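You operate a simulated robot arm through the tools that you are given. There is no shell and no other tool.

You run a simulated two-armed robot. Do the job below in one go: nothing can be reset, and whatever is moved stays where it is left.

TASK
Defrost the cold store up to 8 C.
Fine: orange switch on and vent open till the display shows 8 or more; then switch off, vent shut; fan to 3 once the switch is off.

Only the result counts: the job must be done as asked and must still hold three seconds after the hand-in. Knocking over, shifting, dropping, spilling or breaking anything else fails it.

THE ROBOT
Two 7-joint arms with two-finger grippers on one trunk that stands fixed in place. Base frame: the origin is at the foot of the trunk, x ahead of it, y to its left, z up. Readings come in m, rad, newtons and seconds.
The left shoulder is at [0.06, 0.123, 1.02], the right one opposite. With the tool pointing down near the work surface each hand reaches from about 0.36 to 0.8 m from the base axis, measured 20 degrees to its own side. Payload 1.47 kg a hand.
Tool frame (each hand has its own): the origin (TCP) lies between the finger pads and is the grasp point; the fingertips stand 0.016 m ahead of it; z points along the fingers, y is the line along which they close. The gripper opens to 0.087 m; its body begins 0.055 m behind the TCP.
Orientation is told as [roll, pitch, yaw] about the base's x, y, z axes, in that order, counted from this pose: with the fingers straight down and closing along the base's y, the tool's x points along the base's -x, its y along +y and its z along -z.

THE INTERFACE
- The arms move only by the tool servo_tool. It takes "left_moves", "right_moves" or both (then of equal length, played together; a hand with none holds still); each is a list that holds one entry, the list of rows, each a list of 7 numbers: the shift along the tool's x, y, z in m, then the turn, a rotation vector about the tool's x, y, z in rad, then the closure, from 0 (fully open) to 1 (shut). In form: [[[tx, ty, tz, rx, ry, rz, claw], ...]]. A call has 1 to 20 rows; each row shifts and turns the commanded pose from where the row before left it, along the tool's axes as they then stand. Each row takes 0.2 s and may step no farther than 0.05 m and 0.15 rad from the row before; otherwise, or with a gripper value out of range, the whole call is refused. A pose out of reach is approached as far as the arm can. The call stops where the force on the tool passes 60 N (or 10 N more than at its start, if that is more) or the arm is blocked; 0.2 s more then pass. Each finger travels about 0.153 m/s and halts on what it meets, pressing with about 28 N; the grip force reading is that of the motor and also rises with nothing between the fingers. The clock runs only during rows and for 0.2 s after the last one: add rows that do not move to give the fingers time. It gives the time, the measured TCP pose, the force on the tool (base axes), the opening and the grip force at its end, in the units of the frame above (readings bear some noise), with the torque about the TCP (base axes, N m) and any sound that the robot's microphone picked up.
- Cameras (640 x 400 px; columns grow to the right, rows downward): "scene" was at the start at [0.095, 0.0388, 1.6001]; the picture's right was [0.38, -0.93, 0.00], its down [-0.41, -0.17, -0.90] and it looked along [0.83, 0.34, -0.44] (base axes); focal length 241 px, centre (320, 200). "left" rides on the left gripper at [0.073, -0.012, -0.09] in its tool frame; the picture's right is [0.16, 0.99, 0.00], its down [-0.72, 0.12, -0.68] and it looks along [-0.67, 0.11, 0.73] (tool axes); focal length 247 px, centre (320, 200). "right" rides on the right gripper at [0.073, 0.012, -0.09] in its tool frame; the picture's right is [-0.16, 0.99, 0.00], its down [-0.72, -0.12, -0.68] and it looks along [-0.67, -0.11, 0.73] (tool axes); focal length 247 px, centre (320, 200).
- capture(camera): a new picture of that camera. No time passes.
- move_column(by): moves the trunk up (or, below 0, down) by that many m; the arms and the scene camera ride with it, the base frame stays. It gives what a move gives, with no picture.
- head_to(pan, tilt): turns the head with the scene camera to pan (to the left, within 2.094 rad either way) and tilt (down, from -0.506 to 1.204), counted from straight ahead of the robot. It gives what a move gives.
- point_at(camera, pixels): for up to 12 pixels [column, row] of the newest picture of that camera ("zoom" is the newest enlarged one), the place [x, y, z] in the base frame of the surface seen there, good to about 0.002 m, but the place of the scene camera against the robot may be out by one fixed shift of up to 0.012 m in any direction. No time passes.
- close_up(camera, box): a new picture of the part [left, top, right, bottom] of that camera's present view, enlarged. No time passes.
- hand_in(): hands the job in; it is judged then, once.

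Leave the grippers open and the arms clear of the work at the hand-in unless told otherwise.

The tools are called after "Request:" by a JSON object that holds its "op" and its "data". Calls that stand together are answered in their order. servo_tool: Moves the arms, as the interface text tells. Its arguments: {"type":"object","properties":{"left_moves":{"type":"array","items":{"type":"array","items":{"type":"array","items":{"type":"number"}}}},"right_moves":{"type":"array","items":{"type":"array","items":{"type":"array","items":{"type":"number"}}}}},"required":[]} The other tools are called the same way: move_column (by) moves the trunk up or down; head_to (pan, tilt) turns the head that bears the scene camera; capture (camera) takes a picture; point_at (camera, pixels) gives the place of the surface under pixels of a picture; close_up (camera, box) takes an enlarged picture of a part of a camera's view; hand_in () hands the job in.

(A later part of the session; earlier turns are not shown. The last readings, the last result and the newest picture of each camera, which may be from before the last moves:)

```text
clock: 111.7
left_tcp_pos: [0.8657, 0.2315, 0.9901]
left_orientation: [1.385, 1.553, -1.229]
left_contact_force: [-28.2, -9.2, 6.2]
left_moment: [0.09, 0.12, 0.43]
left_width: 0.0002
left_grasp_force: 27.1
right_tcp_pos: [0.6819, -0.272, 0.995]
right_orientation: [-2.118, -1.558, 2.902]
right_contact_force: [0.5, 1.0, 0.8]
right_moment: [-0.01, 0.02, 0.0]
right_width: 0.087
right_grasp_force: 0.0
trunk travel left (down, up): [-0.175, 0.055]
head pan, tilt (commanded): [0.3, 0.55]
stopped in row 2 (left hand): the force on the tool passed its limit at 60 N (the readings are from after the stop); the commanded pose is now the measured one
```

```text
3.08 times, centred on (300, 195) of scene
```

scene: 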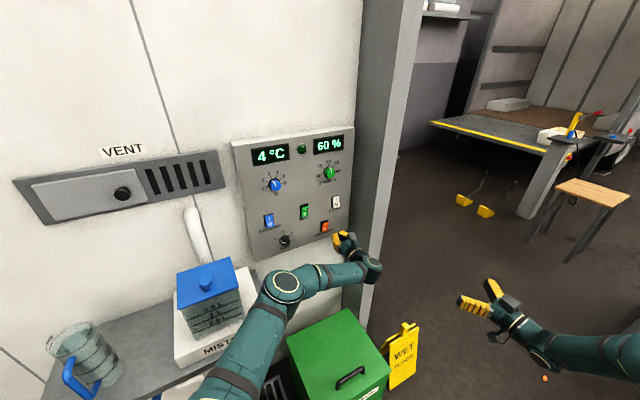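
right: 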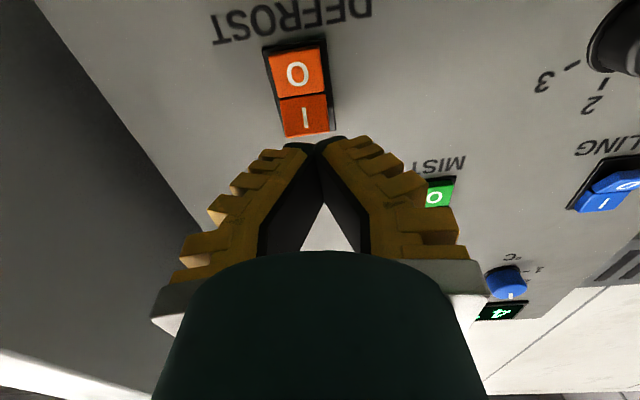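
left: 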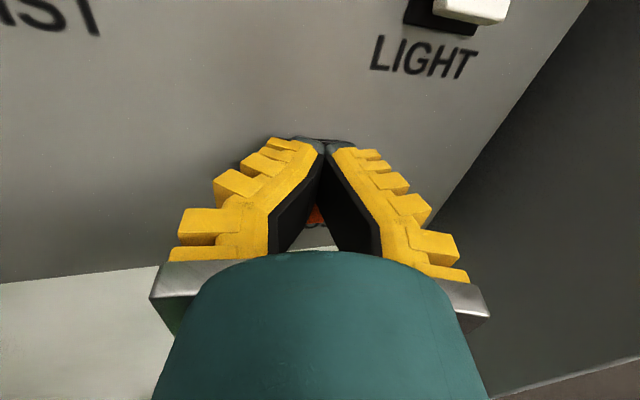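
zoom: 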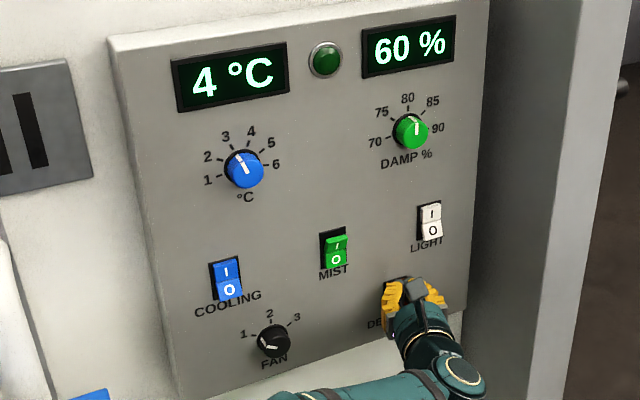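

The rocker is hard against its stop; the push reached the 60 N limit and ended there. Now I back off 6 cm and inspect it.

Request:
{"op": "servo_tool", "data": {"left_moves": [[[0, 0.005, -0.02, 0, 0, 0, 1], [0, 0.005, -0.02, 0, 0, 0, 1], [0, 0.005, -0.02, 0, 0, 0, 1], [0, 0, 0, 0, 0, 0, 1]]]}}

Request:
{"op": "capture", "data": {"camera": "left"}}

Request:
{"op": "close_up", "data": {"camera": "scene", "box": [230, 130, 370, 260]}}

```text
clock: 112.7
left_tcp_pos: [0.8226, 0.1916, 0.9865]
left_orientation: [1.165, 1.556, -1.448]
left_contact_force: [-0.7, -0.4, 0.1]
left_moment: [-0.01, -0.02, 0.01]
left_width: 0.0
left_grasp_force: 27.9
right_tcp_pos: [0.6837, -0.2714, 0.9916]
right_orientation: [-1.948, -1.561, 2.734]
right_contact_force: [-0.5, 0.4, -0.9]
right_moment: [0.01, 0.02, 0.02]
right_width: 0.0871
right_grasp_force: 0.1
trunk travel left (down, up): [-0.175, 0.055]
head pan, tilt (commanded): [0.3, 0.55]
```

```text
taken
```

left: 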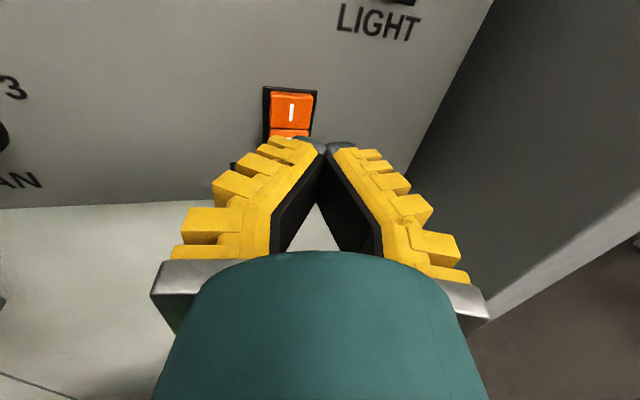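

```text
3.08 times, centred on (300, 195) of scene
```

zoom: 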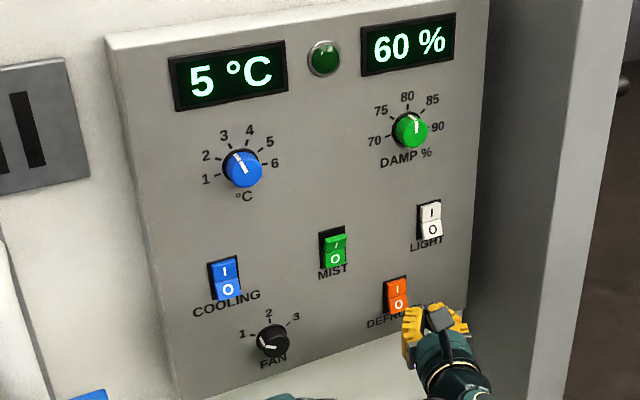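

The rocker now lies like the COOLING one, I pressed in and O standing out, so defrost is on. The display reads 5 °C. I move the hand down to face the O half at z≈0.953, not touching, and wait there.

Request:
{"op": "servo_tool", "data": {"left_moves": [[[-0.0165, 0, 0, 0, 0, 0, 1], [-0.0165, 0, 0, 0, 0, 0, 1], [0, 0, 0, 0, 0, 0, 1], [0, 0, 0, 0, 0, 0, 1], [0, 0, 0, 0, 0, 0, 1]]]}}

Request:
{"op": "capture", "data": {"camera": "left"}}

Request:
{"op": "close_up", "data": {"camera": "scene", "box": [230, 130, 370, 260]}}

```text
clock: 113.9
left_tcp_pos: [0.8237, 0.1906, 0.9541]
left_orientation: [1.175, 1.555, -1.438]
left_contact_force: [0.9, 1.1, 0.1]
left_moment: [-0.01, -0.02, 0.03]
left_width: 0.0
left_grasp_force: 28.4
right_tcp_pos: [0.6835, -0.2711, 0.9929]
right_orientation: [-1.976, -1.562, 2.762]
right_contact_force: [0.2, 0.1, 0.1]
right_moment: [-0.02, 0.01, -0.03]
right_width: 0.0871
right_grasp_force: 0.2
trunk travel left (down, up): [-0.175, 0.055]
head pan, tilt (commanded): [0.3, 0.55]
```

```text
taken
```

left: 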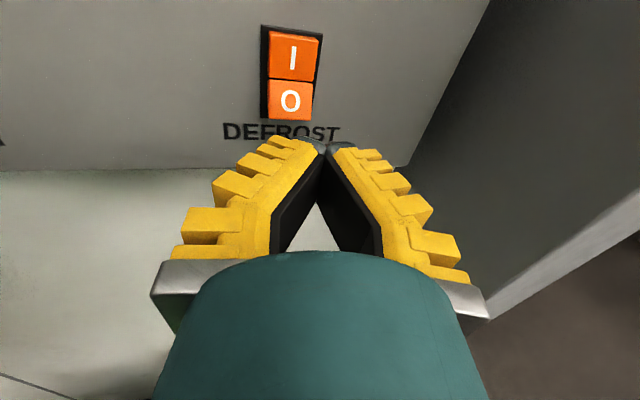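

```text
3.08 times, centred on (300, 195) of scene
```

zoom: 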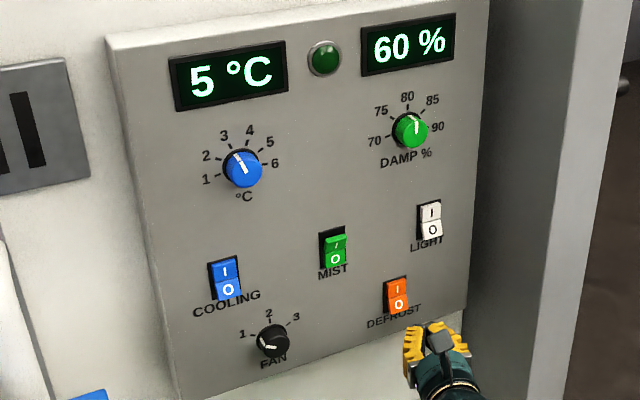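

Defrost is clearly on and the display shows 5 °C. I'll measure the O half for the later press, then wait with idle rows.

Request:
{"op": "point_at", "data": {"camera": "left", "pixels": [[291, 100], [292, 57], [290, 115], [277, 100], [307, 100], [292, 82], [200, 100]]}}

Request:
{"op": "servo_tool", "data": {"left_moves": [[[0, 0, 0, 0, 0, 0, 1], [0, 0, 0, 0, 0, 0, 1], [0, 0, 0, 0, 0, 0, 1], [0, 0, 0, 0, 0, 0, 1], [0, 0, 0, 0, 0, 0, 1], [0, 0, 0, 0, 0, 0, 1], [0, 0, 0, 0, 0, 0, 1], [0, 0, 0, 0, 0, 0, 1], [0, 0, 0, 0, 0, 0, 1], [0, 0, 0, 0, 0, 0, 1], [0, 0, 0, 0, 0, 0, 1], [0, 0, 0, 0, 0, 0, 1], [0, 0, 0, 0, 0, 0, 1], [0, 0, 0, 0, 0, 0, 1], [0, 0, 0, 0, 0, 0, 1], [0, 0, 0, 0, 0, 0, 1], [0, 0, 0, 0, 0, 0, 1], [0, 0, 0, 0, 0, 0, 1], [0, 0, 0, 0, 0, 0, 1], [0, 0, 0, 0, 0, 0, 1]]]}}

Request:
{"op": "close_up", "data": {"camera": "scene", "box": [230, 130, 370, 260]}}

```text
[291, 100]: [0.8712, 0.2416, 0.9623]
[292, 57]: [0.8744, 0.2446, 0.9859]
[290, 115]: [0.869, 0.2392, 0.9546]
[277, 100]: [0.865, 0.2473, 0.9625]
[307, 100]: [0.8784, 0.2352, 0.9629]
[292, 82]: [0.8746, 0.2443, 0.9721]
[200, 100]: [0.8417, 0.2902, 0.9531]
```

```text
clock: 118.1
left_tcp_pos: [0.8221, 0.1902, 0.954]
left_orientation: [1.175, 1.556, -1.437]
left_contact_force: [-0.6, -0.3, 0.5]
left_moment: [0.0, 0.0, 0.03]
left_width: 0.0
left_grasp_force: 28.1
right_tcp_pos: [0.6837, -0.272, 0.993]
right_orientation: [-1.973, -1.562, 2.76]
right_contact_force: [1.0, 0.5, 0.5]
right_moment: [-0.02, -0.04, 0.0]
right_width: 0.0868
right_grasp_force: 0.0
trunk travel left (down, up): [-0.175, 0.055]
head pan, tilt (commanded): [0.3, 0.55]
```

```text
3.08 times, centred on (300, 195) of scene
```

zoom: 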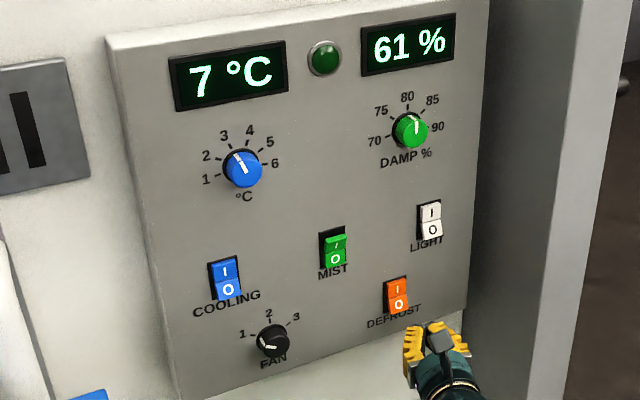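

7 °C now. I'll wait about 2.6 s more.

Request:
{"op": "servo_tool", "data": {"left_moves": [[[0.002, 0, 0, 0, 0, 0, 1], [0, 0, 0, 0, 0, 0, 1], [0, 0, 0, 0, 0, 0, 1], [0, 0, 0, 0, 0, 0, 1], [0, 0, 0, 0, 0, 0, 1], [0, 0, 0, 0, 0, 0, 1], [0, 0, 0, 0, 0, 0, 1], [0, 0, 0, 0, 0, 0, 1], [0, 0, 0, 0, 0, 0, 1], [0, 0, 0, 0, 0, 0, 1], [0, 0, 0, 0, 0, 0, 1], [0, 0, 0, 0, 0, 0, 1], [0, 0, 0, 0, 0, 0, 1]]]}}

Request:
{"op": "close_up", "data": {"camera": "scene", "box": [230, 130, 370, 260]}}

```text
clock: 120.9
left_tcp_pos: [0.8238, 0.1904, 0.9557]
left_orientation: [1.175, 1.555, -1.438]
left_contact_force: [0.2, -0.3, -0.2]
left_moment: [-0.01, -0.02, 0.01]
left_width: 0.0001
left_grasp_force: 28.2
right_tcp_pos: [0.684, -0.2719, 0.9932]
right_orientation: [-1.977, -1.559, 2.759]
right_contact_force: [0.6, 0.2, 0.5]
right_moment: [0.0, 0.0, -0.02]
right_width: 0.0869
right_grasp_force: 0.0
trunk travel left (down, up): [-0.175, 0.055]
head pan, tilt (commanded): [0.3, 0.55]
```

```text
3.08 times, centred on (300, 195) of scene
```

zoom: 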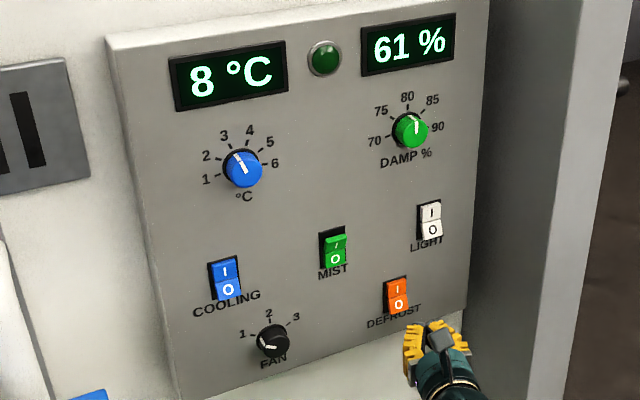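

The display shows 8 °C. Now I press the O half to switch defrost off: line up, approach, then 4 mm steps.

Request:
{"op": "servo_tool", "data": {"left_moves": [[[0, -0.0089, 0.0214, 0, 0, 0, 1], [0, -0.0089, 0.0214, 0, 0, 0, 1], [0, -0.001, 0.0039, 0, 0, 0, 1], [0, -0.001, 0.0039, 0, 0, 0, 1], [0, -0.001, 0.0039, 0, 0, 0, 1], [0, -0.001, 0.0039, 0, 0, 0, 1], [0, -0.001, 0.0039, 0, 0, 0, 1], [0, 0, 0, 0, 0, 0, 1]]]}}

```text
clock: 122.7
left_tcp_pos: [0.8621, 0.238, 0.9554]
left_orientation: [1.111, 1.554, -1.503]
left_contact_force: [-45.1, -20.7, -8.4]
left_moment: [0.27, -0.21, 0.58]
left_width: 0.0039
left_grasp_force: 28.0
right_tcp_pos: [0.6803, -0.2743, 0.994]
right_orientation: [-2.2, -1.558, 2.984]
right_contact_force: [-0.5, -0.4, 0.2]
right_moment: [0.02, 0.0, 0.0]
right_width: 0.087
right_grasp_force: 0.1
trunk travel left (down, up): [-0.175, 0.055]
head pan, tilt (commanded): [0.3, 0.55]
```

The press bottomed out at about 50 N. I back off 6 cm and check the rocker and display.

Request:
{"op": "servo_tool", "data": {"left_moves": [[[0, 0.005, -0.02, 0, 0, 0, 1], [0, 0.005, -0.02, 0, 0, 0, 1], [0, 0.005, -0.02, 0, 0, 0, 1], [0, 0, 0, 0, 0, 0, 1]]]}}

Request:
{"op": "capture", "data": {"camera": "left"}}

Request:
{"op": "close_up", "data": {"camera": "scene", "box": [230, 130, 370, 260]}}

```text
clock: 123.7
left_tcp_pos: [0.8219, 0.1988, 0.956]
left_orientation: [1.173, 1.557, -1.44]
left_contact_force: [0.0, -1.0, 0.4]
left_moment: [0.02, 0.03, 0.0]
left_width: 0.0
left_grasp_force: 27.4
right_tcp_pos: [0.6836, -0.2708, 0.9923]
right_orientation: [-1.96, -1.56, 2.743]
right_contact_force: [0.2, -0.3, -0.7]
right_moment: [0.01, -0.02, 0.04]
right_width: 0.0869
right_grasp_force: 0.0
trunk travel left (down, up): [-0.175, 0.055]
head pan, tilt (commanded): [0.3, 0.55]
```

```text
taken
```

left: 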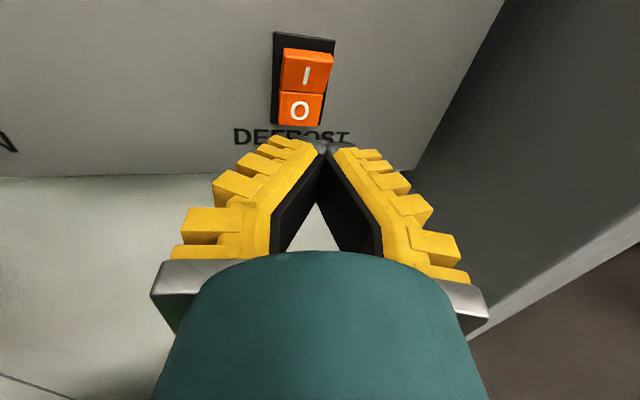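

```text
3.08 times, centred on (300, 195) of scene
```

zoom: 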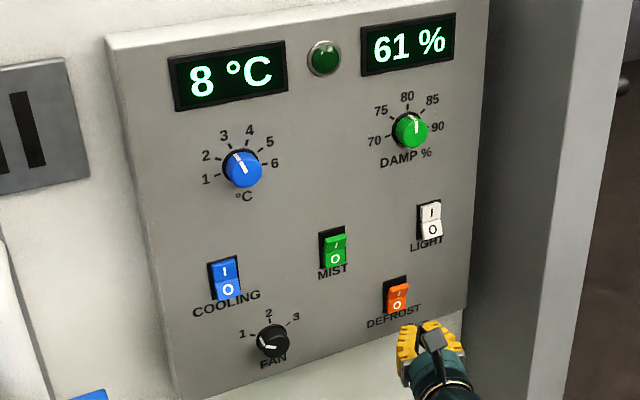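

Defrost is off again: I stands out, O is in, and the display holds 8 °C. The fan may now go to 3. I open the fingers, back away, square up to the wall, and shift left toward the fan knob, then check where the elbow sits.

Request:
{"op": "servo_tool", "data": {"left_moves": [[[0, 0.006, -0.025, 0.128, 0, 0, 1], [0, 0.003, -0.028, 0.128, 0, 0, 0.6], [0.01, -0.04, 0, 0, 0, 0, 0.3], [0.01, -0.04, 0, 0, 0, 0, 0.3], [0, 0, 0, 0, 0, 0, 0.3]]]}}

Request:
{"op": "capture", "data": {"camera": "scene"}}

Request:
{"op": "capture", "data": {"camera": "left"}}

```text
clock: 124.9
left_tcp_pos: [0.7245, 0.2166, 0.9748]
left_orientation: [0.904, 1.556, -1.449]
left_contact_force: [1.3, 0.6, 0.8]
left_moment: [-0.01, 0.02, -0.02]
left_width: 0.0652
left_grasp_force: 2.8
right_tcp_pos: [0.6846, -0.2717, 0.9931]
right_orientation: [-1.967, -1.559, 2.752]
right_contact_force: [-0.2, -0.3, -0.2]
right_moment: [0.04, 0.0, 0.01]
right_width: 0.0871
right_grasp_force: 0.0
trunk travel left (down, up): [-0.175, 0.055]
head pan, tilt (commanded): [0.3, 0.55]
```

```text
taken
```

scene: 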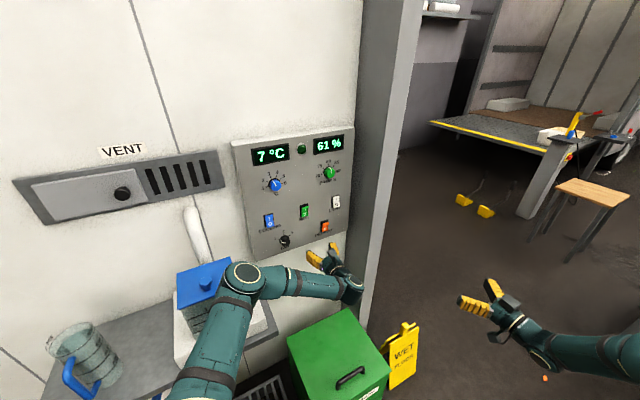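

```text
taken
```

left: 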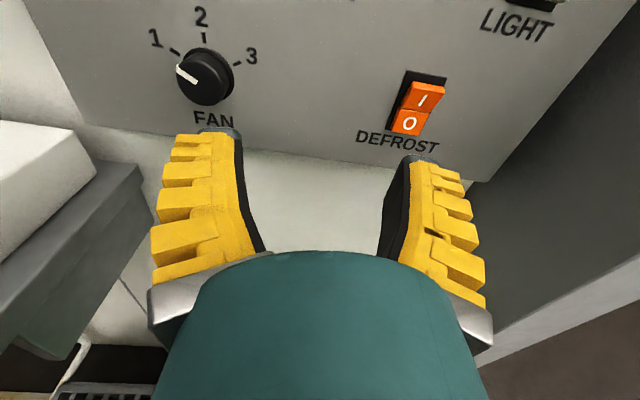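

The display is slipping back to 7 °C because cooling works again. The 8 °C mark was reached with defrost on and the vent open, as asked. The fan dial is visible in the left camera at (205,75). I'll measure it and check the elbow's clearance to the mister.

Request:
{"op": "point_at", "data": {"camera": "left", "pixels": [[209, 82], [187, 74], [232, 78], [205, 100], [176, 52], [204, 38], [237, 65], [201, 16], [251, 57], [155, 38], [204, 60]]}}

Request:
{"op": "point_at", "data": {"camera": "scene", "pixels": [[243, 275], [225, 285], [232, 320], [215, 340], [260, 285], [215, 275], [240, 300], [300, 282]]}}

Request:
{"op": "close_up", "data": {"camera": "left", "box": [140, 0, 270, 130]}}

```text
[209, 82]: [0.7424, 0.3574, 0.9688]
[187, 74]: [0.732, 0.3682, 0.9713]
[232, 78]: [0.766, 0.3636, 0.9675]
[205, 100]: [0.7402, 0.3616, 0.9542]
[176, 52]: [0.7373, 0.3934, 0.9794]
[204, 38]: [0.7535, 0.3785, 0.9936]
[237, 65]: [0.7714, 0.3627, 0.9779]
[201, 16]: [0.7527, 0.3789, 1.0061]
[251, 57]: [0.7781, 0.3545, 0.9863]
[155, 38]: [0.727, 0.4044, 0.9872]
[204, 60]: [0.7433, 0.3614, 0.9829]
```

```text
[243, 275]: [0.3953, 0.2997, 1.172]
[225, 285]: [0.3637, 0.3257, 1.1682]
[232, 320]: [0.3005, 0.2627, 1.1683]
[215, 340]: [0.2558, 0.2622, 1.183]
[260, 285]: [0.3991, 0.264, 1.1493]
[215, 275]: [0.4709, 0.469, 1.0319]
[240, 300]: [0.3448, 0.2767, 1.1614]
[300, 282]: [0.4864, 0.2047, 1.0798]
```

```text
3.08 times, centred on (205, 65) of left
```

zoom: 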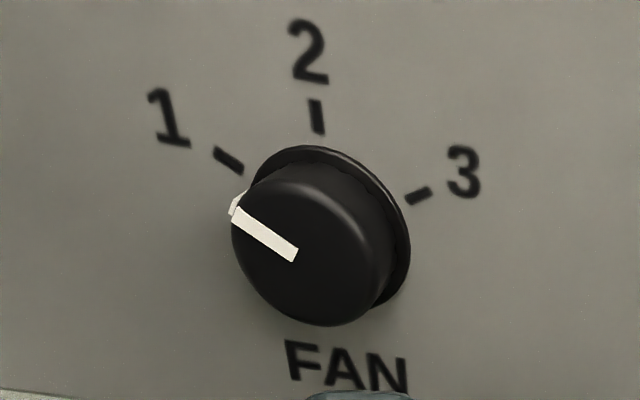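

The elbow is at about (0.38,0.29,1.12), quite near the mister lid's front edge. Before moving left to the fan, I'll map the mister carefully from a better head angle.

Request:
{"op": "head_to", "data": {"pan": 0.7, "tilt": 0.75}}

Request:
{"op": "capture", "data": {"camera": "scene"}}

```text
clock: 125.7
left_tcp_pos: [0.7252, 0.2171, 0.9757]
left_orientation: [0.917, 1.556, -1.438]
left_contact_force: [0.7, -0.4, -0.2]
left_moment: [0.01, -0.03, 0.01]
left_width: 0.0653
left_grasp_force: 3.5
right_tcp_pos: [0.6845, -0.2721, 0.9936]
right_orientation: [-1.974, -1.561, 2.758]
right_contact_force: [0.2, -0.2, -0.6]
right_moment: [-0.03, 0.0, -0.03]
right_width: 0.087
right_grasp_force: 0.1
trunk travel left (down, up): [-0.175, 0.055]
head pan, tilt (commanded): [0.7, 0.75]
```

```text
taken
```

scene: 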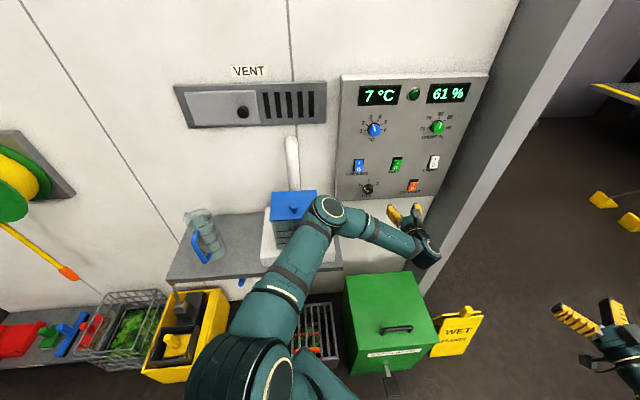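

The elbow at (328,208) is just right of the lid in this view. I'll measure the lid corners, lid knob, elbow and forearm.

Request:
{"op": "point_at", "data": {"camera": "scene", "pixels": [[273, 195], [314, 193], [274, 219], [303, 218], [293, 207], [290, 212], [328, 208], [315, 222], [345, 215], [370, 230], [300, 255], [265, 262]]}}

Request:
{"op": "close_up", "data": {"camera": "scene", "box": [240, 160, 400, 280]}}

```text
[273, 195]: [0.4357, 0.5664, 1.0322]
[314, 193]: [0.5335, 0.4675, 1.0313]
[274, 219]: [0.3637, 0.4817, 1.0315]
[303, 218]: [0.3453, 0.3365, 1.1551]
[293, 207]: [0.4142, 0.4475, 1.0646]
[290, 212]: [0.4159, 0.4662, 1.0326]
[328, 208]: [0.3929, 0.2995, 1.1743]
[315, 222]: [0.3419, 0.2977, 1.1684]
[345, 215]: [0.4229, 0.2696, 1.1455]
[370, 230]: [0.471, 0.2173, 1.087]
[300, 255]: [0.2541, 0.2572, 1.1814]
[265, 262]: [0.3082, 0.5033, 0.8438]
```

```text
3.33 times, centred on (320, 220) of scene
```

zoom: 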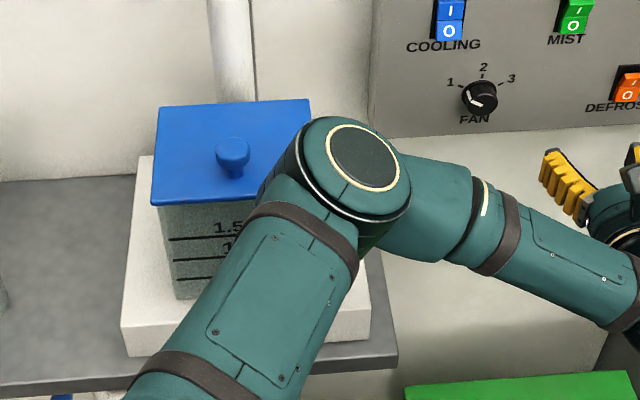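

The lid spans u -0.09…0.05, d 0.60…0.71 at z≈1.035, with its knob up to about 1.07. The elbow should pass above that, and raising the trunk gives extra margin. I raise it by 0.05 m; both hands are in free space.

Request:
{"op": "move_column", "data": {"by": 0.05}}

```text
clock: 126.7
left_tcp_pos: [0.7259, 0.2175, 1.0254]
left_orientation: [0.886, 1.555, -1.468]
left_contact_force: [0.6, 0.1, 1.1]
left_moment: [0.0, 0.0, -0.03]
left_width: 0.0652
left_grasp_force: 3.1
right_tcp_pos: [0.684, -0.2718, 1.0427]
right_orientation: [-1.961, -1.56, 2.748]
right_contact_force: [-0.4, -0.1, -0.7]
right_moment: [0.0, 0.0, 0.0]
right_width: 0.087
right_grasp_force: 0.0
trunk travel left (down, up): [-0.225, 0.005]
head pan, tilt (commanded): [0.7, 0.75]
```

Accurate fan data from the hand camera: centre u=0.267, z=0.969, face at d=0.778, panel at 0.799, ticks at about ±62°. I move the open left hand in front of it, stopping at d≈0.70, and check the elbow.

Request:
{"op": "servo_tool", "data": {"left_moves": [[[-0.0141, -0.0231, 0.008, 0, 0, 0, 0.2], [-0.0141, -0.0231, 0.008, 0, 0, 0, 0.2], [-0.0141, -0.0231, 0.008, 0, 0, 0, 0.2], [-0.0141, -0.0231, 0.008, 0, 0, 0, 0.2], [0, 0, 0, 0, 0, 0, 0.2]]]}}

Request:
{"op": "capture", "data": {"camera": "scene"}}

Request:
{"op": "capture", "data": {"camera": "left"}}

```text
clock: 127.8
left_tcp_pos: [0.6831, 0.3027, 0.9682]
left_orientation: [0.923, 1.555, -1.433]
left_contact_force: [0.1, -0.3, -0.2]
left_moment: [0.01, 0.01, -0.01]
left_width: 0.0732
left_grasp_force: 2.8
right_tcp_pos: [0.6841, -0.2718, 1.0432]
right_orientation: [-1.978, -1.561, 2.765]
right_contact_force: [0.5, -0.9, 0.2]
right_moment: [0.0, -0.01, 0.02]
right_width: 0.0869
right_grasp_force: 0.0
trunk travel left (down, up): [-0.225, 0.005]
head pan, tilt (commanded): [0.7, 0.75]
```

```text
taken
```

scene: 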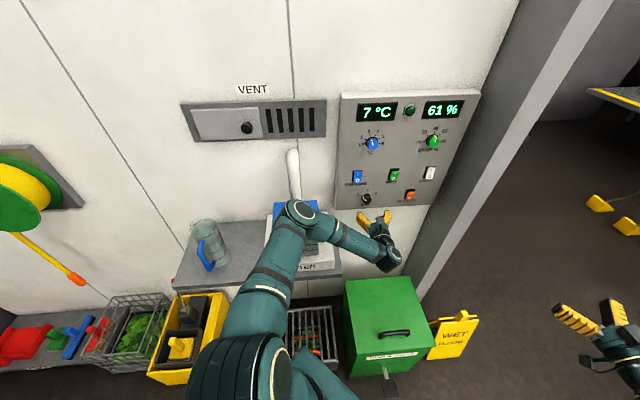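

```text
taken
```

left: 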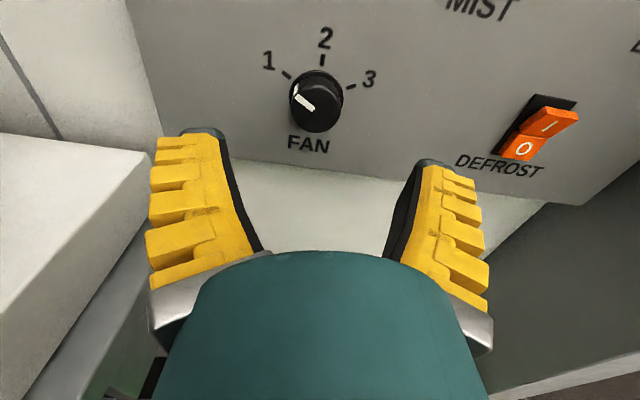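

The knob is straight ahead at (318,100). The elbow now overlaps the lid in the view, so I measure the actual heights.

Request:
{"op": "point_at", "data": {"camera": "scene", "pixels": [[300, 210], [285, 222], [312, 225], [330, 228], [350, 240], [375, 225], [283, 205], [312, 203], [280, 250]]}}

Request:
{"op": "point_at", "data": {"camera": "left", "pixels": [[318, 104], [297, 100], [338, 108], [316, 87], [320, 122], [287, 77], [323, 60], [351, 86], [250, 120], [130, 150]]}}

Request:
{"op": "close_up", "data": {"camera": "scene", "box": [240, 160, 400, 280]}}

```text
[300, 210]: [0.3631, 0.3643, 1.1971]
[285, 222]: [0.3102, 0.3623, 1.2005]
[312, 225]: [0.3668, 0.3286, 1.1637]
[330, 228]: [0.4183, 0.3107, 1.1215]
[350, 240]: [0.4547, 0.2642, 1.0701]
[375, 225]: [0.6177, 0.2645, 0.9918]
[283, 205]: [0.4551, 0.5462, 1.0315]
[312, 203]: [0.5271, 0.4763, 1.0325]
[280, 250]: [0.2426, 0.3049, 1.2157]
```

```text
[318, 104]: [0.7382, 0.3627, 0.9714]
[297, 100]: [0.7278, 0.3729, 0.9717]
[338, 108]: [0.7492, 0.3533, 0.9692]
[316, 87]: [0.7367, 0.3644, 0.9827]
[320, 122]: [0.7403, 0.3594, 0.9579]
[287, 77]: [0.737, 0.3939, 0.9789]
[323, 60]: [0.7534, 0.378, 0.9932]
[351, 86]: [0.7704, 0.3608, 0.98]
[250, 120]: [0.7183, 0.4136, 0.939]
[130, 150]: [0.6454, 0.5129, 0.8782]
```

```text
3.33 times, centred on (320, 220) of scene
```

zoom: 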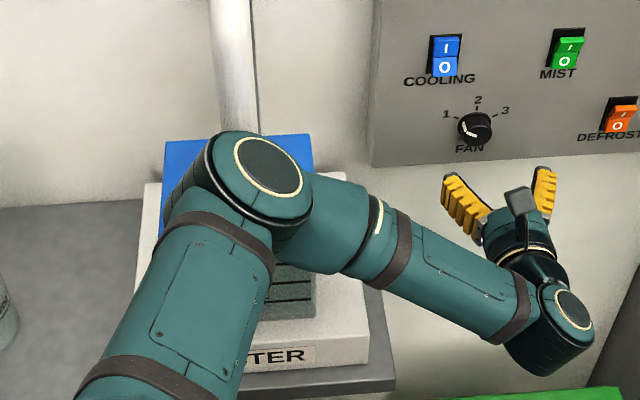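

The elbow clears the lid: its underside is about 1.08 and it sits in front of the lid edge. The knob centre is u=0.2655, z=0.969, with ticks at ±60°. Before gripping, I test the needed +2.1 rad roll in free space here, to be sure the arm can do it smoothly.

Request:
{"op": "servo_tool", "data": {"left_moves": [[[0, 0, 0, 0, 0, 0.15, 0.2], [0, 0, 0, 0, 0, 0.15, 0.2], [0, 0, 0, 0, 0, 0.15, 0.2], [0, 0, 0, 0, 0, 0.15, 0.2], [0, 0, 0, 0, 0, 0.15, 0.2], [0, 0, 0, 0, 0, 0.15, 0.2], [0, 0, 0, 0, 0, 0.15, 0.2], [0, 0, 0, 0, 0, 0, 0.2]]]}}

Request:
{"op": "capture", "data": {"camera": "scene"}}

```text
clock: 129.7
left_tcp_pos: [0.6823, 0.3058, 0.9666]
left_orientation: [-1.559, 0.53, 2.361]
left_contact_force: [0.2, 0.0, 0.7]
left_moment: [0.01, 0.02, 0.01]
left_width: 0.073
left_grasp_force: 2.1
right_tcp_pos: [0.6847, -0.2728, 1.0427]
right_orientation: [-1.968, -1.561, 2.753]
right_contact_force: [0.0, 0.0, 0.2]
right_moment: [-0.01, 0.01, -0.01]
right_width: 0.0871
right_grasp_force: 0.0
trunk travel left (down, up): [-0.225, 0.005]
head pan, tilt (commanded): [0.7, 0.75]
```

```text
taken
```

scene: 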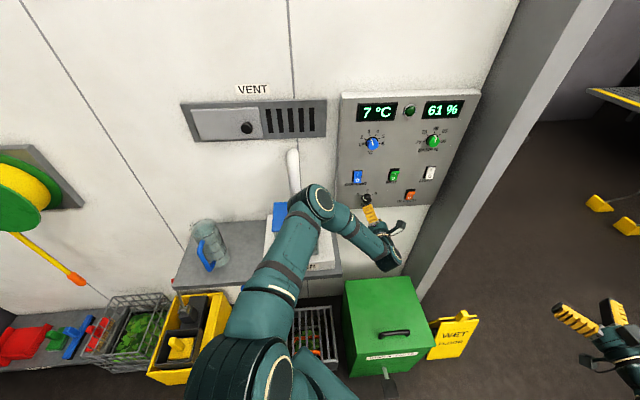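

At +1.05 rad all is smooth and the elbow drifts away from the mister. I'll test the rest of the roll.

Request:
{"op": "servo_tool", "data": {"left_moves": [[[0, 0, 0, 0, 0, 0.15, 0.2], [0, 0, 0, 0, 0, 0.15, 0.2], [0, 0, 0, 0, 0, 0.15, 0.2], [0, 0, 0, 0, 0, 0.15, 0.2], [0, 0, 0, 0, 0, 0.15, 0.2], [0, 0, 0, 0, 0, 0.15, 0.2], [0, 0, 0, 0, 0, 0.15, 0.2], [0, 0, 0, 0, 0, 0, 0.2]]]}}

Request:
{"op": "capture", "data": {"camera": "scene"}}

```text
clock: 131.4
left_tcp_pos: [0.682, 0.3045, 0.9654]
left_orientation: [-1.559, -0.516, 2.353]
left_contact_force: [0.1, 0.0, -0.7]
left_moment: [-0.02, 0.0, 0.03]
left_width: 0.0729
left_grasp_force: 2.9
right_tcp_pos: [0.6843, -0.2708, 1.0436]
right_orientation: [-1.967, -1.561, 2.751]
right_contact_force: [-0.5, -0.2, -0.1]
right_moment: [0.02, 0.01, 0.01]
right_width: 0.0866
right_grasp_force: 0.1
trunk travel left (down, up): [-0.225, 0.005]
head pan, tilt (commanded): [0.7, 0.75]
```

```text
taken
```

scene: 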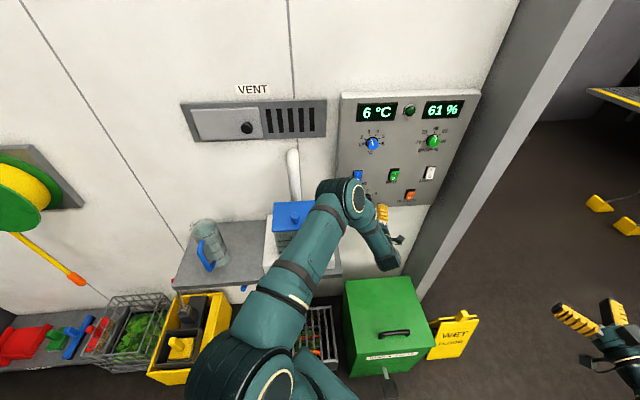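

The full +2.1 rad roll works with no limits. I'll check that the elbow stays clear of the panel at this end.

Request:
{"op": "point_at", "data": {"camera": "scene", "pixels": [[345, 195], [330, 190], [355, 190], [365, 225], [385, 250], [320, 240]]}}

Request:
{"op": "servo_tool", "data": {"left_moves": [[[0, 0, 0, 0, 0, -0.15, 0.2], [0, 0, 0, 0, 0, -0.15, 0.2], [0, 0, 0, 0, 0, -0.15, 0.2], [0, 0, 0, 0, 0, -0.15, 0.2], [0, 0, 0, 0, 0, -0.15, 0.2], [0, 0, 0, 0, 0, -0.15, 0.2], [0, 0, 0, 0, 0, -0.15, 0.2], [0, 0, 0, 0, 0, -0.15, 0.2], [0, 0, 0, 0, 0, -0.15, 0.2], [0, 0, 0, 0, 0, -0.15, 0.2], [0, 0, 0, 0, 0, -0.15, 0.2], [0, 0, 0, 0, 0, -0.15, 0.2], [0, 0, 0, 0, 0, -0.15, 0.2], [0, 0, 0, 0, 0, -0.15, 0.2], [0, 0, 0, 0, 0, 0, 0.2]]]}}

Request:
{"op": "capture", "data": {"camera": "left"}}

```text
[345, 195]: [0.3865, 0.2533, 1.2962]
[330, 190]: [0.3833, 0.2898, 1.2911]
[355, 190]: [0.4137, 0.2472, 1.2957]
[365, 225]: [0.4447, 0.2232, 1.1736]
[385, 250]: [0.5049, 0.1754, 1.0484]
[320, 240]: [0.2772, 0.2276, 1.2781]
```

```text
clock: 134.7
left_tcp_pos: [0.6818, 0.304, 0.9676]
left_orientation: [0.992, 1.555, -1.364]
left_contact_force: [-0.1, 0.5, 0.1]
left_moment: [-0.03, 0.0, 0.01]
left_width: 0.0729
left_grasp_force: 2.6
right_tcp_pos: [0.6834, -0.2711, 1.0432]
right_orientation: [-1.98, -1.561, 2.765]
right_contact_force: [0.0, 0.1, -0.1]
right_moment: [0.01, 0.0, -0.02]
right_width: 0.0872
right_grasp_force: 0.2
trunk travel left (down, up): [-0.225, 0.005]
head pan, tilt (commanded): [0.7, 0.75]
```

```text
taken
```

left: 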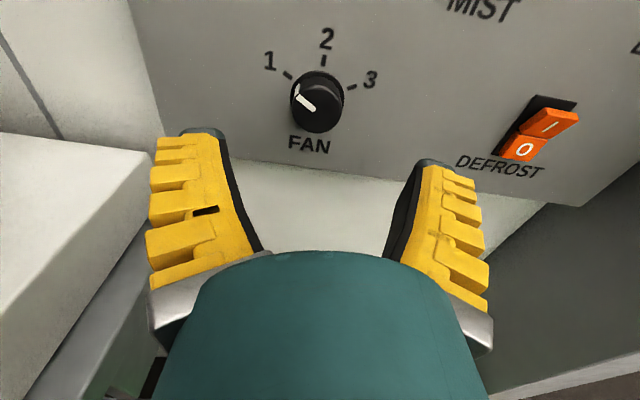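

Back at the start angle: TCP u=0.267, z=0.968. I advance to straddle the fan knob (TCP d≈0.774, tips about 9 mm off the panel) and grip it.

Request:
{"op": "servo_tool", "data": {"left_moves": [[[0.001, -0.0005, 0.0257, 0, 0, 0, 0.3], [0.001, -0.0005, 0.0257, 0, 0, 0, 0.3], [0.0008, -0.0005, 0.0257, 0, 0, 0, 0.3], [0, 0, 0, 0, 0, 0, 0.3], [0, 0, 0, 0, 0, 0, 0.6], [0, 0, 0, 0, 0, 0, 0.8], [0, 0, 0, 0, 0, 0, 0.9], [0, 0, 0, 0, 0, 0, 0.9]]]}}

Request:
{"op": "capture", "data": {"camera": "left"}}

Request:
{"op": "close_up", "data": {"camera": "scene", "box": [320, 80, 480, 220]}}

```text
clock: 136.4
left_tcp_pos: [0.7349, 0.361, 0.9693]
left_orientation: [0.815, 1.555, -1.539]
left_contact_force: [-11.8, 2.4, -6.1]
left_moment: [-0.16, 0.35, 0.18]
left_width: 0.0297
left_grasp_force: 30.3
right_tcp_pos: [0.6832, -0.2713, 1.0439]
right_orientation: [-1.961, -1.56, 2.744]
right_contact_force: [-0.5, -0.1, 0.8]
right_moment: [-0.03, -0.02, 0.0]
right_width: 0.087
right_grasp_force: 0.1
trunk travel left (down, up): [-0.225, 0.005]
head pan, tilt (commanded): [0.7, 0.75]
```

```text
taken
```

left: 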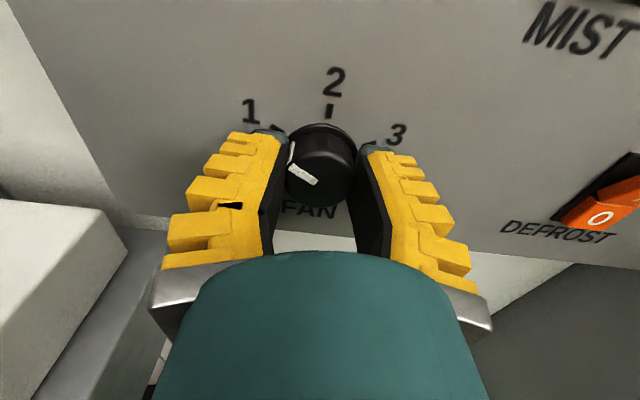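

```text
2.86 times, centred on (400, 150) of scene
```

zoom: 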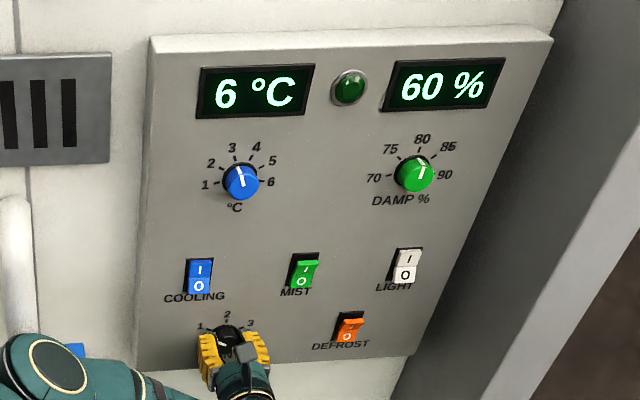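

The knob is gripped (0.0297 m, 30 N) with the pointer still at 1. I turn it clockwise: first +1.05 rad, toward 2, then check.

Request:
{"op": "servo_tool", "data": {"left_moves": [[[0, 0, 0, 0, 0, 0.15, 0.9], [0, 0, 0, 0, 0, 0.15, 0.9], [0, 0, 0, 0, 0, 0.15, 0.9], [0, 0, 0, 0, 0, 0.15, 0.9], [0, 0, 0, 0, 0, 0.15, 0.9], [0, 0, 0, 0, 0, 0.15, 0.9], [0, 0, 0, 0, 0, 0.15, 0.9], [0, 0, 0, 0, 0, 0, 0.9]]]}}

Request:
{"op": "capture", "data": {"camera": "left"}}

Request:
{"op": "close_up", "data": {"camera": "scene", "box": [320, 80, 480, 220]}}

```text
clock: 138.2
left_tcp_pos: [0.7371, 0.3595, 0.9688]
left_orientation: [-1.558, 0.528, 2.362]
left_contact_force: [-4.3, -2.4, -13.9]
left_moment: [-0.11, 0.05, 0.34]
left_width: 0.0299
left_grasp_force: 30.5
right_tcp_pos: [0.6848, -0.2706, 1.0427]
right_orientation: [-1.92, -1.56, 2.706]
right_contact_force: [1.3, -0.1, -0.7]
right_moment: [-0.01, 0.01, 0.01]
right_width: 0.0865
right_grasp_force: 0.0
trunk travel left (down, up): [-0.225, 0.005]
head pan, tilt (commanded): [0.7, 0.75]
```

```text
taken
```

left: 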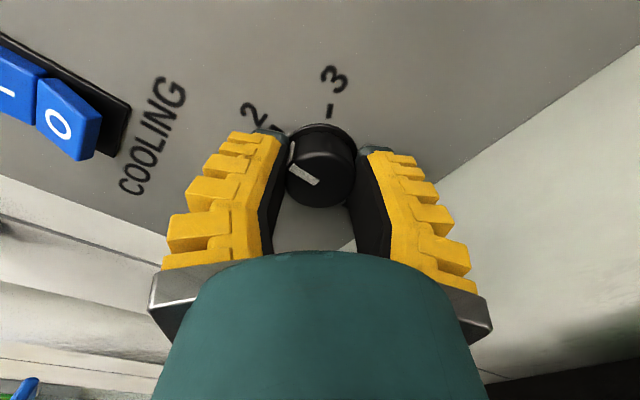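

```text
2.86 times, centred on (400, 150) of scene
```

zoom: 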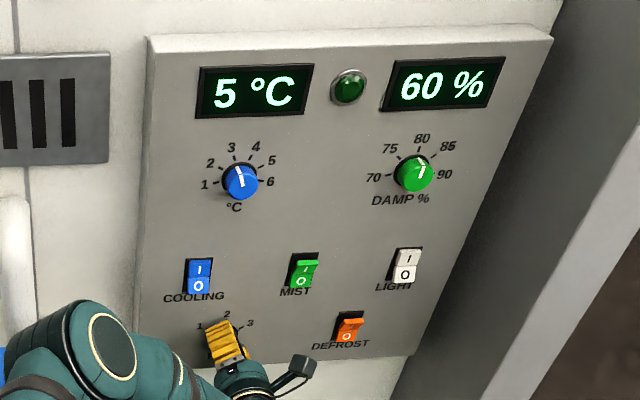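

The knob turned with the hand, and the pointer now aims at 2. I continue another +1.05 rad toward 3.

Request:
{"op": "servo_tool", "data": {"left_moves": [[[0, 0, 0, 0, 0, 0.15, 0.9], [0, 0, 0, 0, 0, 0.15, 0.9], [0, 0, 0, 0, 0, 0.15, 0.9], [0, 0, 0, 0, 0, 0.15, 0.9], [0, 0, 0, 0, 0, 0.15, 0.9], [0, 0, 0, 0, 0, 0.15, 0.9], [0, 0, 0, 0, 0, 0.15, 0.9], [0, 0, 0, 0, 0, 0, 0.9]]]}}

Request:
{"op": "capture", "data": {"camera": "left"}}

Request:
{"op": "close_up", "data": {"camera": "scene", "box": [320, 80, 480, 220]}}

```text
clock: 140.1
left_tcp_pos: [0.7358, 0.3597, 0.9676]
left_orientation: [-1.555, -0.519, 2.35]
left_contact_force: [-12.7, 1.6, -20.8]
left_moment: [-0.32, -0.03, -0.04]
left_width: 0.0274
left_grasp_force: 29.8
right_tcp_pos: [0.6832, -0.2708, 1.0432]
right_orientation: [-1.865, -1.561, 2.649]
right_contact_force: [-0.4, 0.6, -0.1]
right_moment: [0.02, 0.0, 0.01]
right_width: 0.0867
right_grasp_force: 0.1
trunk travel left (down, up): [-0.225, 0.005]
head pan, tilt (commanded): [0.7, 0.75]
```

```text
taken
```

left: 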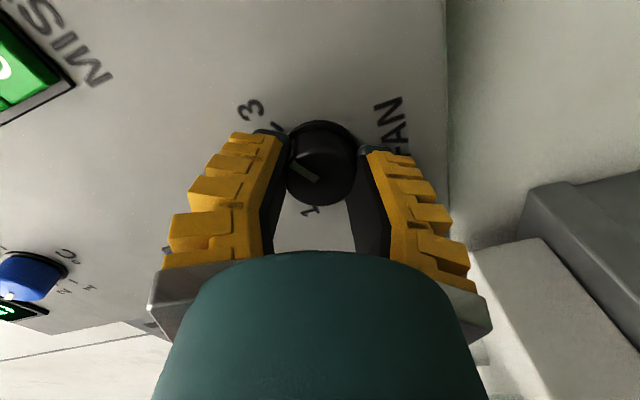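

```text
2.86 times, centred on (400, 150) of scene
```

zoom: 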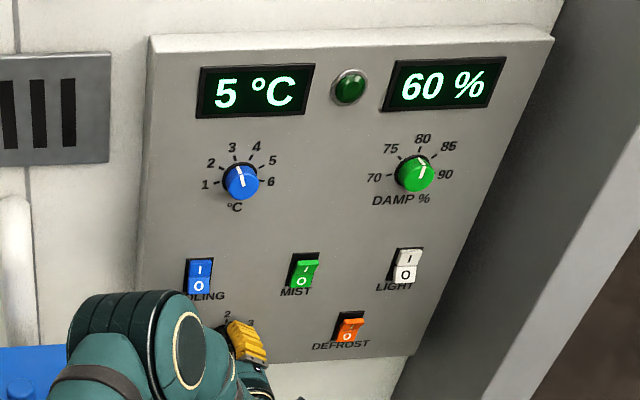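

The knob appears to have followed to 3. I'll take a close-up to check the pointer before letting go.

Request:
{"op": "close_up", "data": {"camera": "left", "box": [240, 90, 400, 220]}}

Request:
{"op": "close_up", "data": {"camera": "scene", "box": [340, 170, 400, 220]}}

```text
3.08 times, centred on (320, 155) of left
```

zoom: 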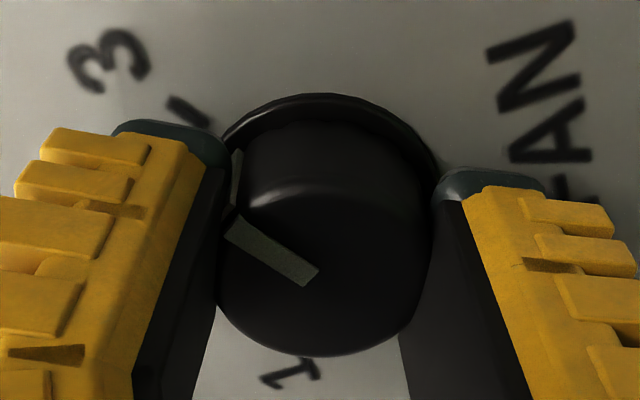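

```text
8.00 times, centred on (370, 195) of scene
```

zoom: 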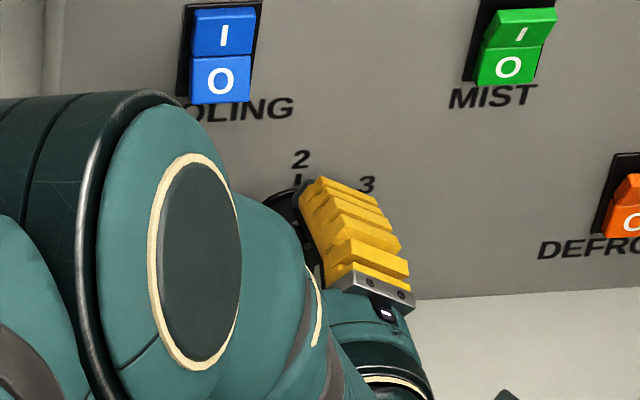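

The pointer lines up with the 3 tick. I relax the grip, open the fingers and back straight off to d≈0.70, then look.

Request:
{"op": "servo_tool", "data": {"left_moves": [[[0, 0, 0, 0, 0, 0, 0.5], [0, 0, 0, 0, 0, 0, 0.3], [0, 0, -0.025, 0, 0, 0, 0.3], [0, 0, -0.025, 0, 0, 0, 0.3], [0, 0, -0.025, 0, 0, 0, 0.3], [0, 0, 0, 0, 0, 0, 0.3]]]}}

Request:
{"op": "capture", "data": {"camera": "left"}}

Request:
{"op": "close_up", "data": {"camera": "left", "box": [240, 40, 400, 170]}}

```text
clock: 141.4
left_tcp_pos: [0.6828, 0.3089, 0.9703]
left_orientation: [-1.56, -0.514, 2.351]
left_contact_force: [-0.1, 0.2, -0.3]
left_moment: [-0.01, -0.02, 0.02]
left_width: 0.0654
left_grasp_force: 3.1
right_tcp_pos: [0.6833, -0.2713, 1.0429]
right_orientation: [-1.952, -1.56, 2.734]
right_contact_force: [0.1, 0.1, -0.3]
right_moment: [-0.04, 0.02, -0.02]
right_width: 0.0869
right_grasp_force: 0.0
trunk travel left (down, up): [-0.225, 0.005]
head pan, tilt (commanded): [0.7, 0.75]
```

```text
taken
```

left: 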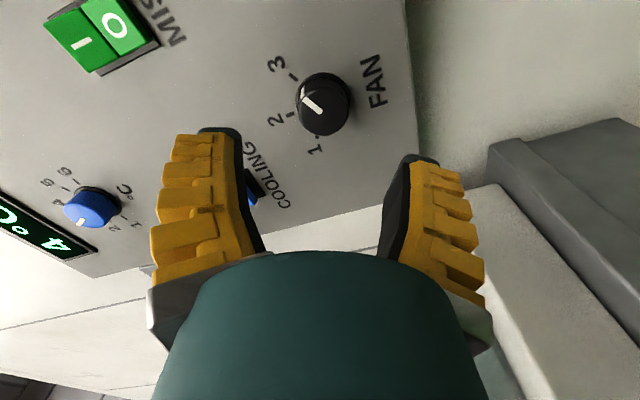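

```text
3.08 times, centred on (320, 105) of left
```

zoom: 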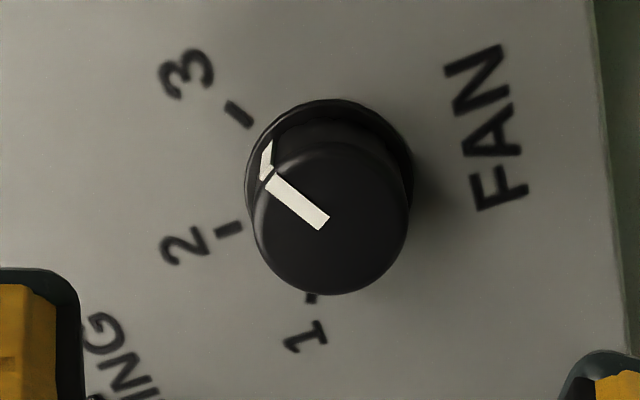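

The pointer is along the 3 tick. Now I roll the hand back by -2.1 rad in free space and verify the fan from upright.

Request:
{"op": "servo_tool", "data": {"left_moves": [[[0, 0, 0, 0, 0, -0.15, 0.3], [0, 0, 0, 0, 0, -0.15, 0.3], [0, 0, 0, 0, 0, -0.15, 0.3], [0, 0, 0, 0, 0, -0.15, 0.3], [0, 0, 0, 0, 0, -0.15, 0.3], [0, 0, 0, 0, 0, -0.15, 0.3], [0, 0, 0, 0, 0, -0.15, 0.3], [0, 0, 0, 0, 0, -0.15, 0.3], [0, 0, 0, 0, 0, -0.15, 0.3], [0, 0, 0, 0, 0, -0.15, 0.3], [0, 0, 0, 0, 0, -0.15, 0.3], [0, 0, 0, 0, 0, -0.15, 0.3], [0, 0, 0, 0, 0, -0.15, 0.3], [0, 0, 0, 0, 0, -0.15, 0.3], [0, 0, 0, 0, 0, 0, 0.3]]]}}

Request:
{"op": "capture", "data": {"camera": "left"}}

Request:
{"op": "close_up", "data": {"camera": "left", "box": [240, 30, 400, 160]}}

Request:
{"op": "close_up", "data": {"camera": "scene", "box": [330, 160, 430, 230]}}

```text
clock: 144.7
left_tcp_pos: [0.683, 0.3063, 0.9705]
left_orientation: [1.0, 1.555, -1.357]
left_contact_force: [0.0, -0.5, 0.6]
left_moment: [0.0, 0.05, -0.01]
left_width: 0.0654
left_grasp_force: 3.7
right_tcp_pos: [0.6831, -0.2707, 1.0424]
right_orientation: [-1.975, -1.56, 2.762]
right_contact_force: [0.6, 0.4, 0.1]
right_moment: [-0.03, -0.01, -0.01]
right_width: 0.087
right_grasp_force: 0.0
trunk travel left (down, up): [-0.225, 0.005]
head pan, tilt (commanded): [0.7, 0.75]
```

```text
taken
```

left: 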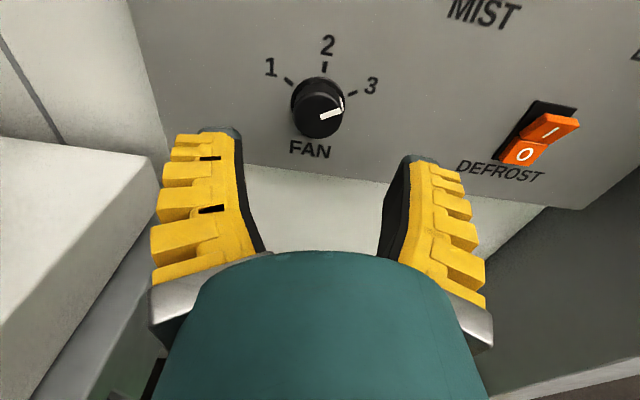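

```text
3.08 times, centred on (320, 95) of left
```

zoom: 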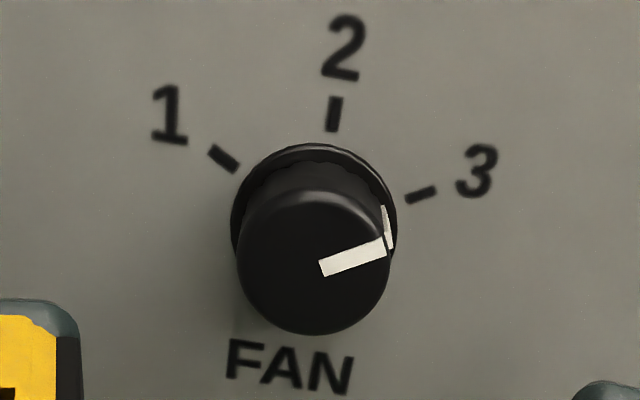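

```text
5.71 times, centred on (380, 195) of scene
```

zoom: 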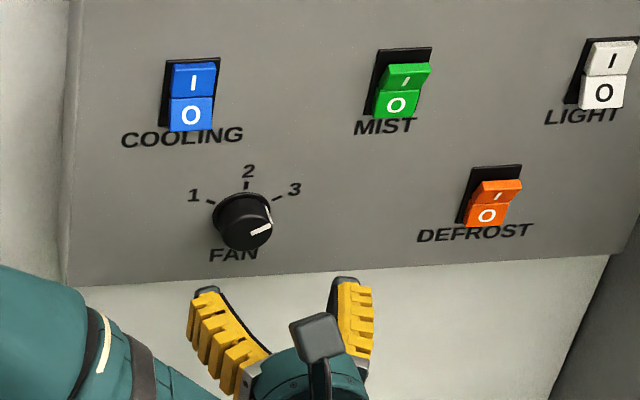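

Fan is at 3 and defrost is off. I'll check the pointer's angle numerically against the tick.

Request:
{"op": "close_up", "data": {"camera": "left", "box": [240, 30, 400, 160]}}

Request:
{"op": "point_at", "data": {"camera": "zoom", "pixels": [[323, 268], [340, 263], [355, 258], [370, 253], [380, 249], [408, 198], [420, 194], [433, 189], [225, 158], [334, 113]]}}

```text
3.08 times, centred on (320, 95) of left
```

zoom: 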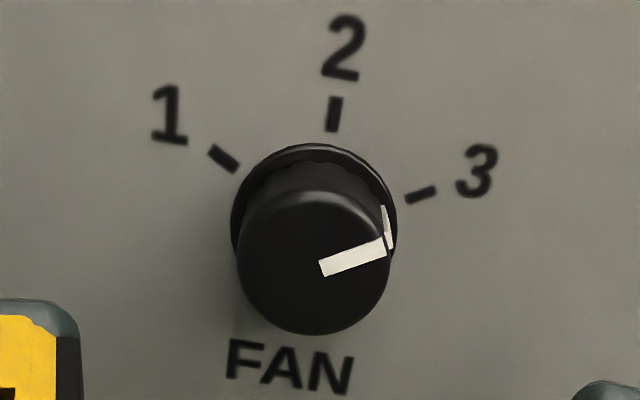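

```text
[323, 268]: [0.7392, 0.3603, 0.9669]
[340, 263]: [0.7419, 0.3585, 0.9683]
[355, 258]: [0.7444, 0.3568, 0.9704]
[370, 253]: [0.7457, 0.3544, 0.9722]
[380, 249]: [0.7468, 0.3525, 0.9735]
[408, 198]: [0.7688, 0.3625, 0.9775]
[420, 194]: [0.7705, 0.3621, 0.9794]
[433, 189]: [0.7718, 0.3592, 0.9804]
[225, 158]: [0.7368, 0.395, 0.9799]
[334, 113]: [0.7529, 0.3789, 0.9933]
```

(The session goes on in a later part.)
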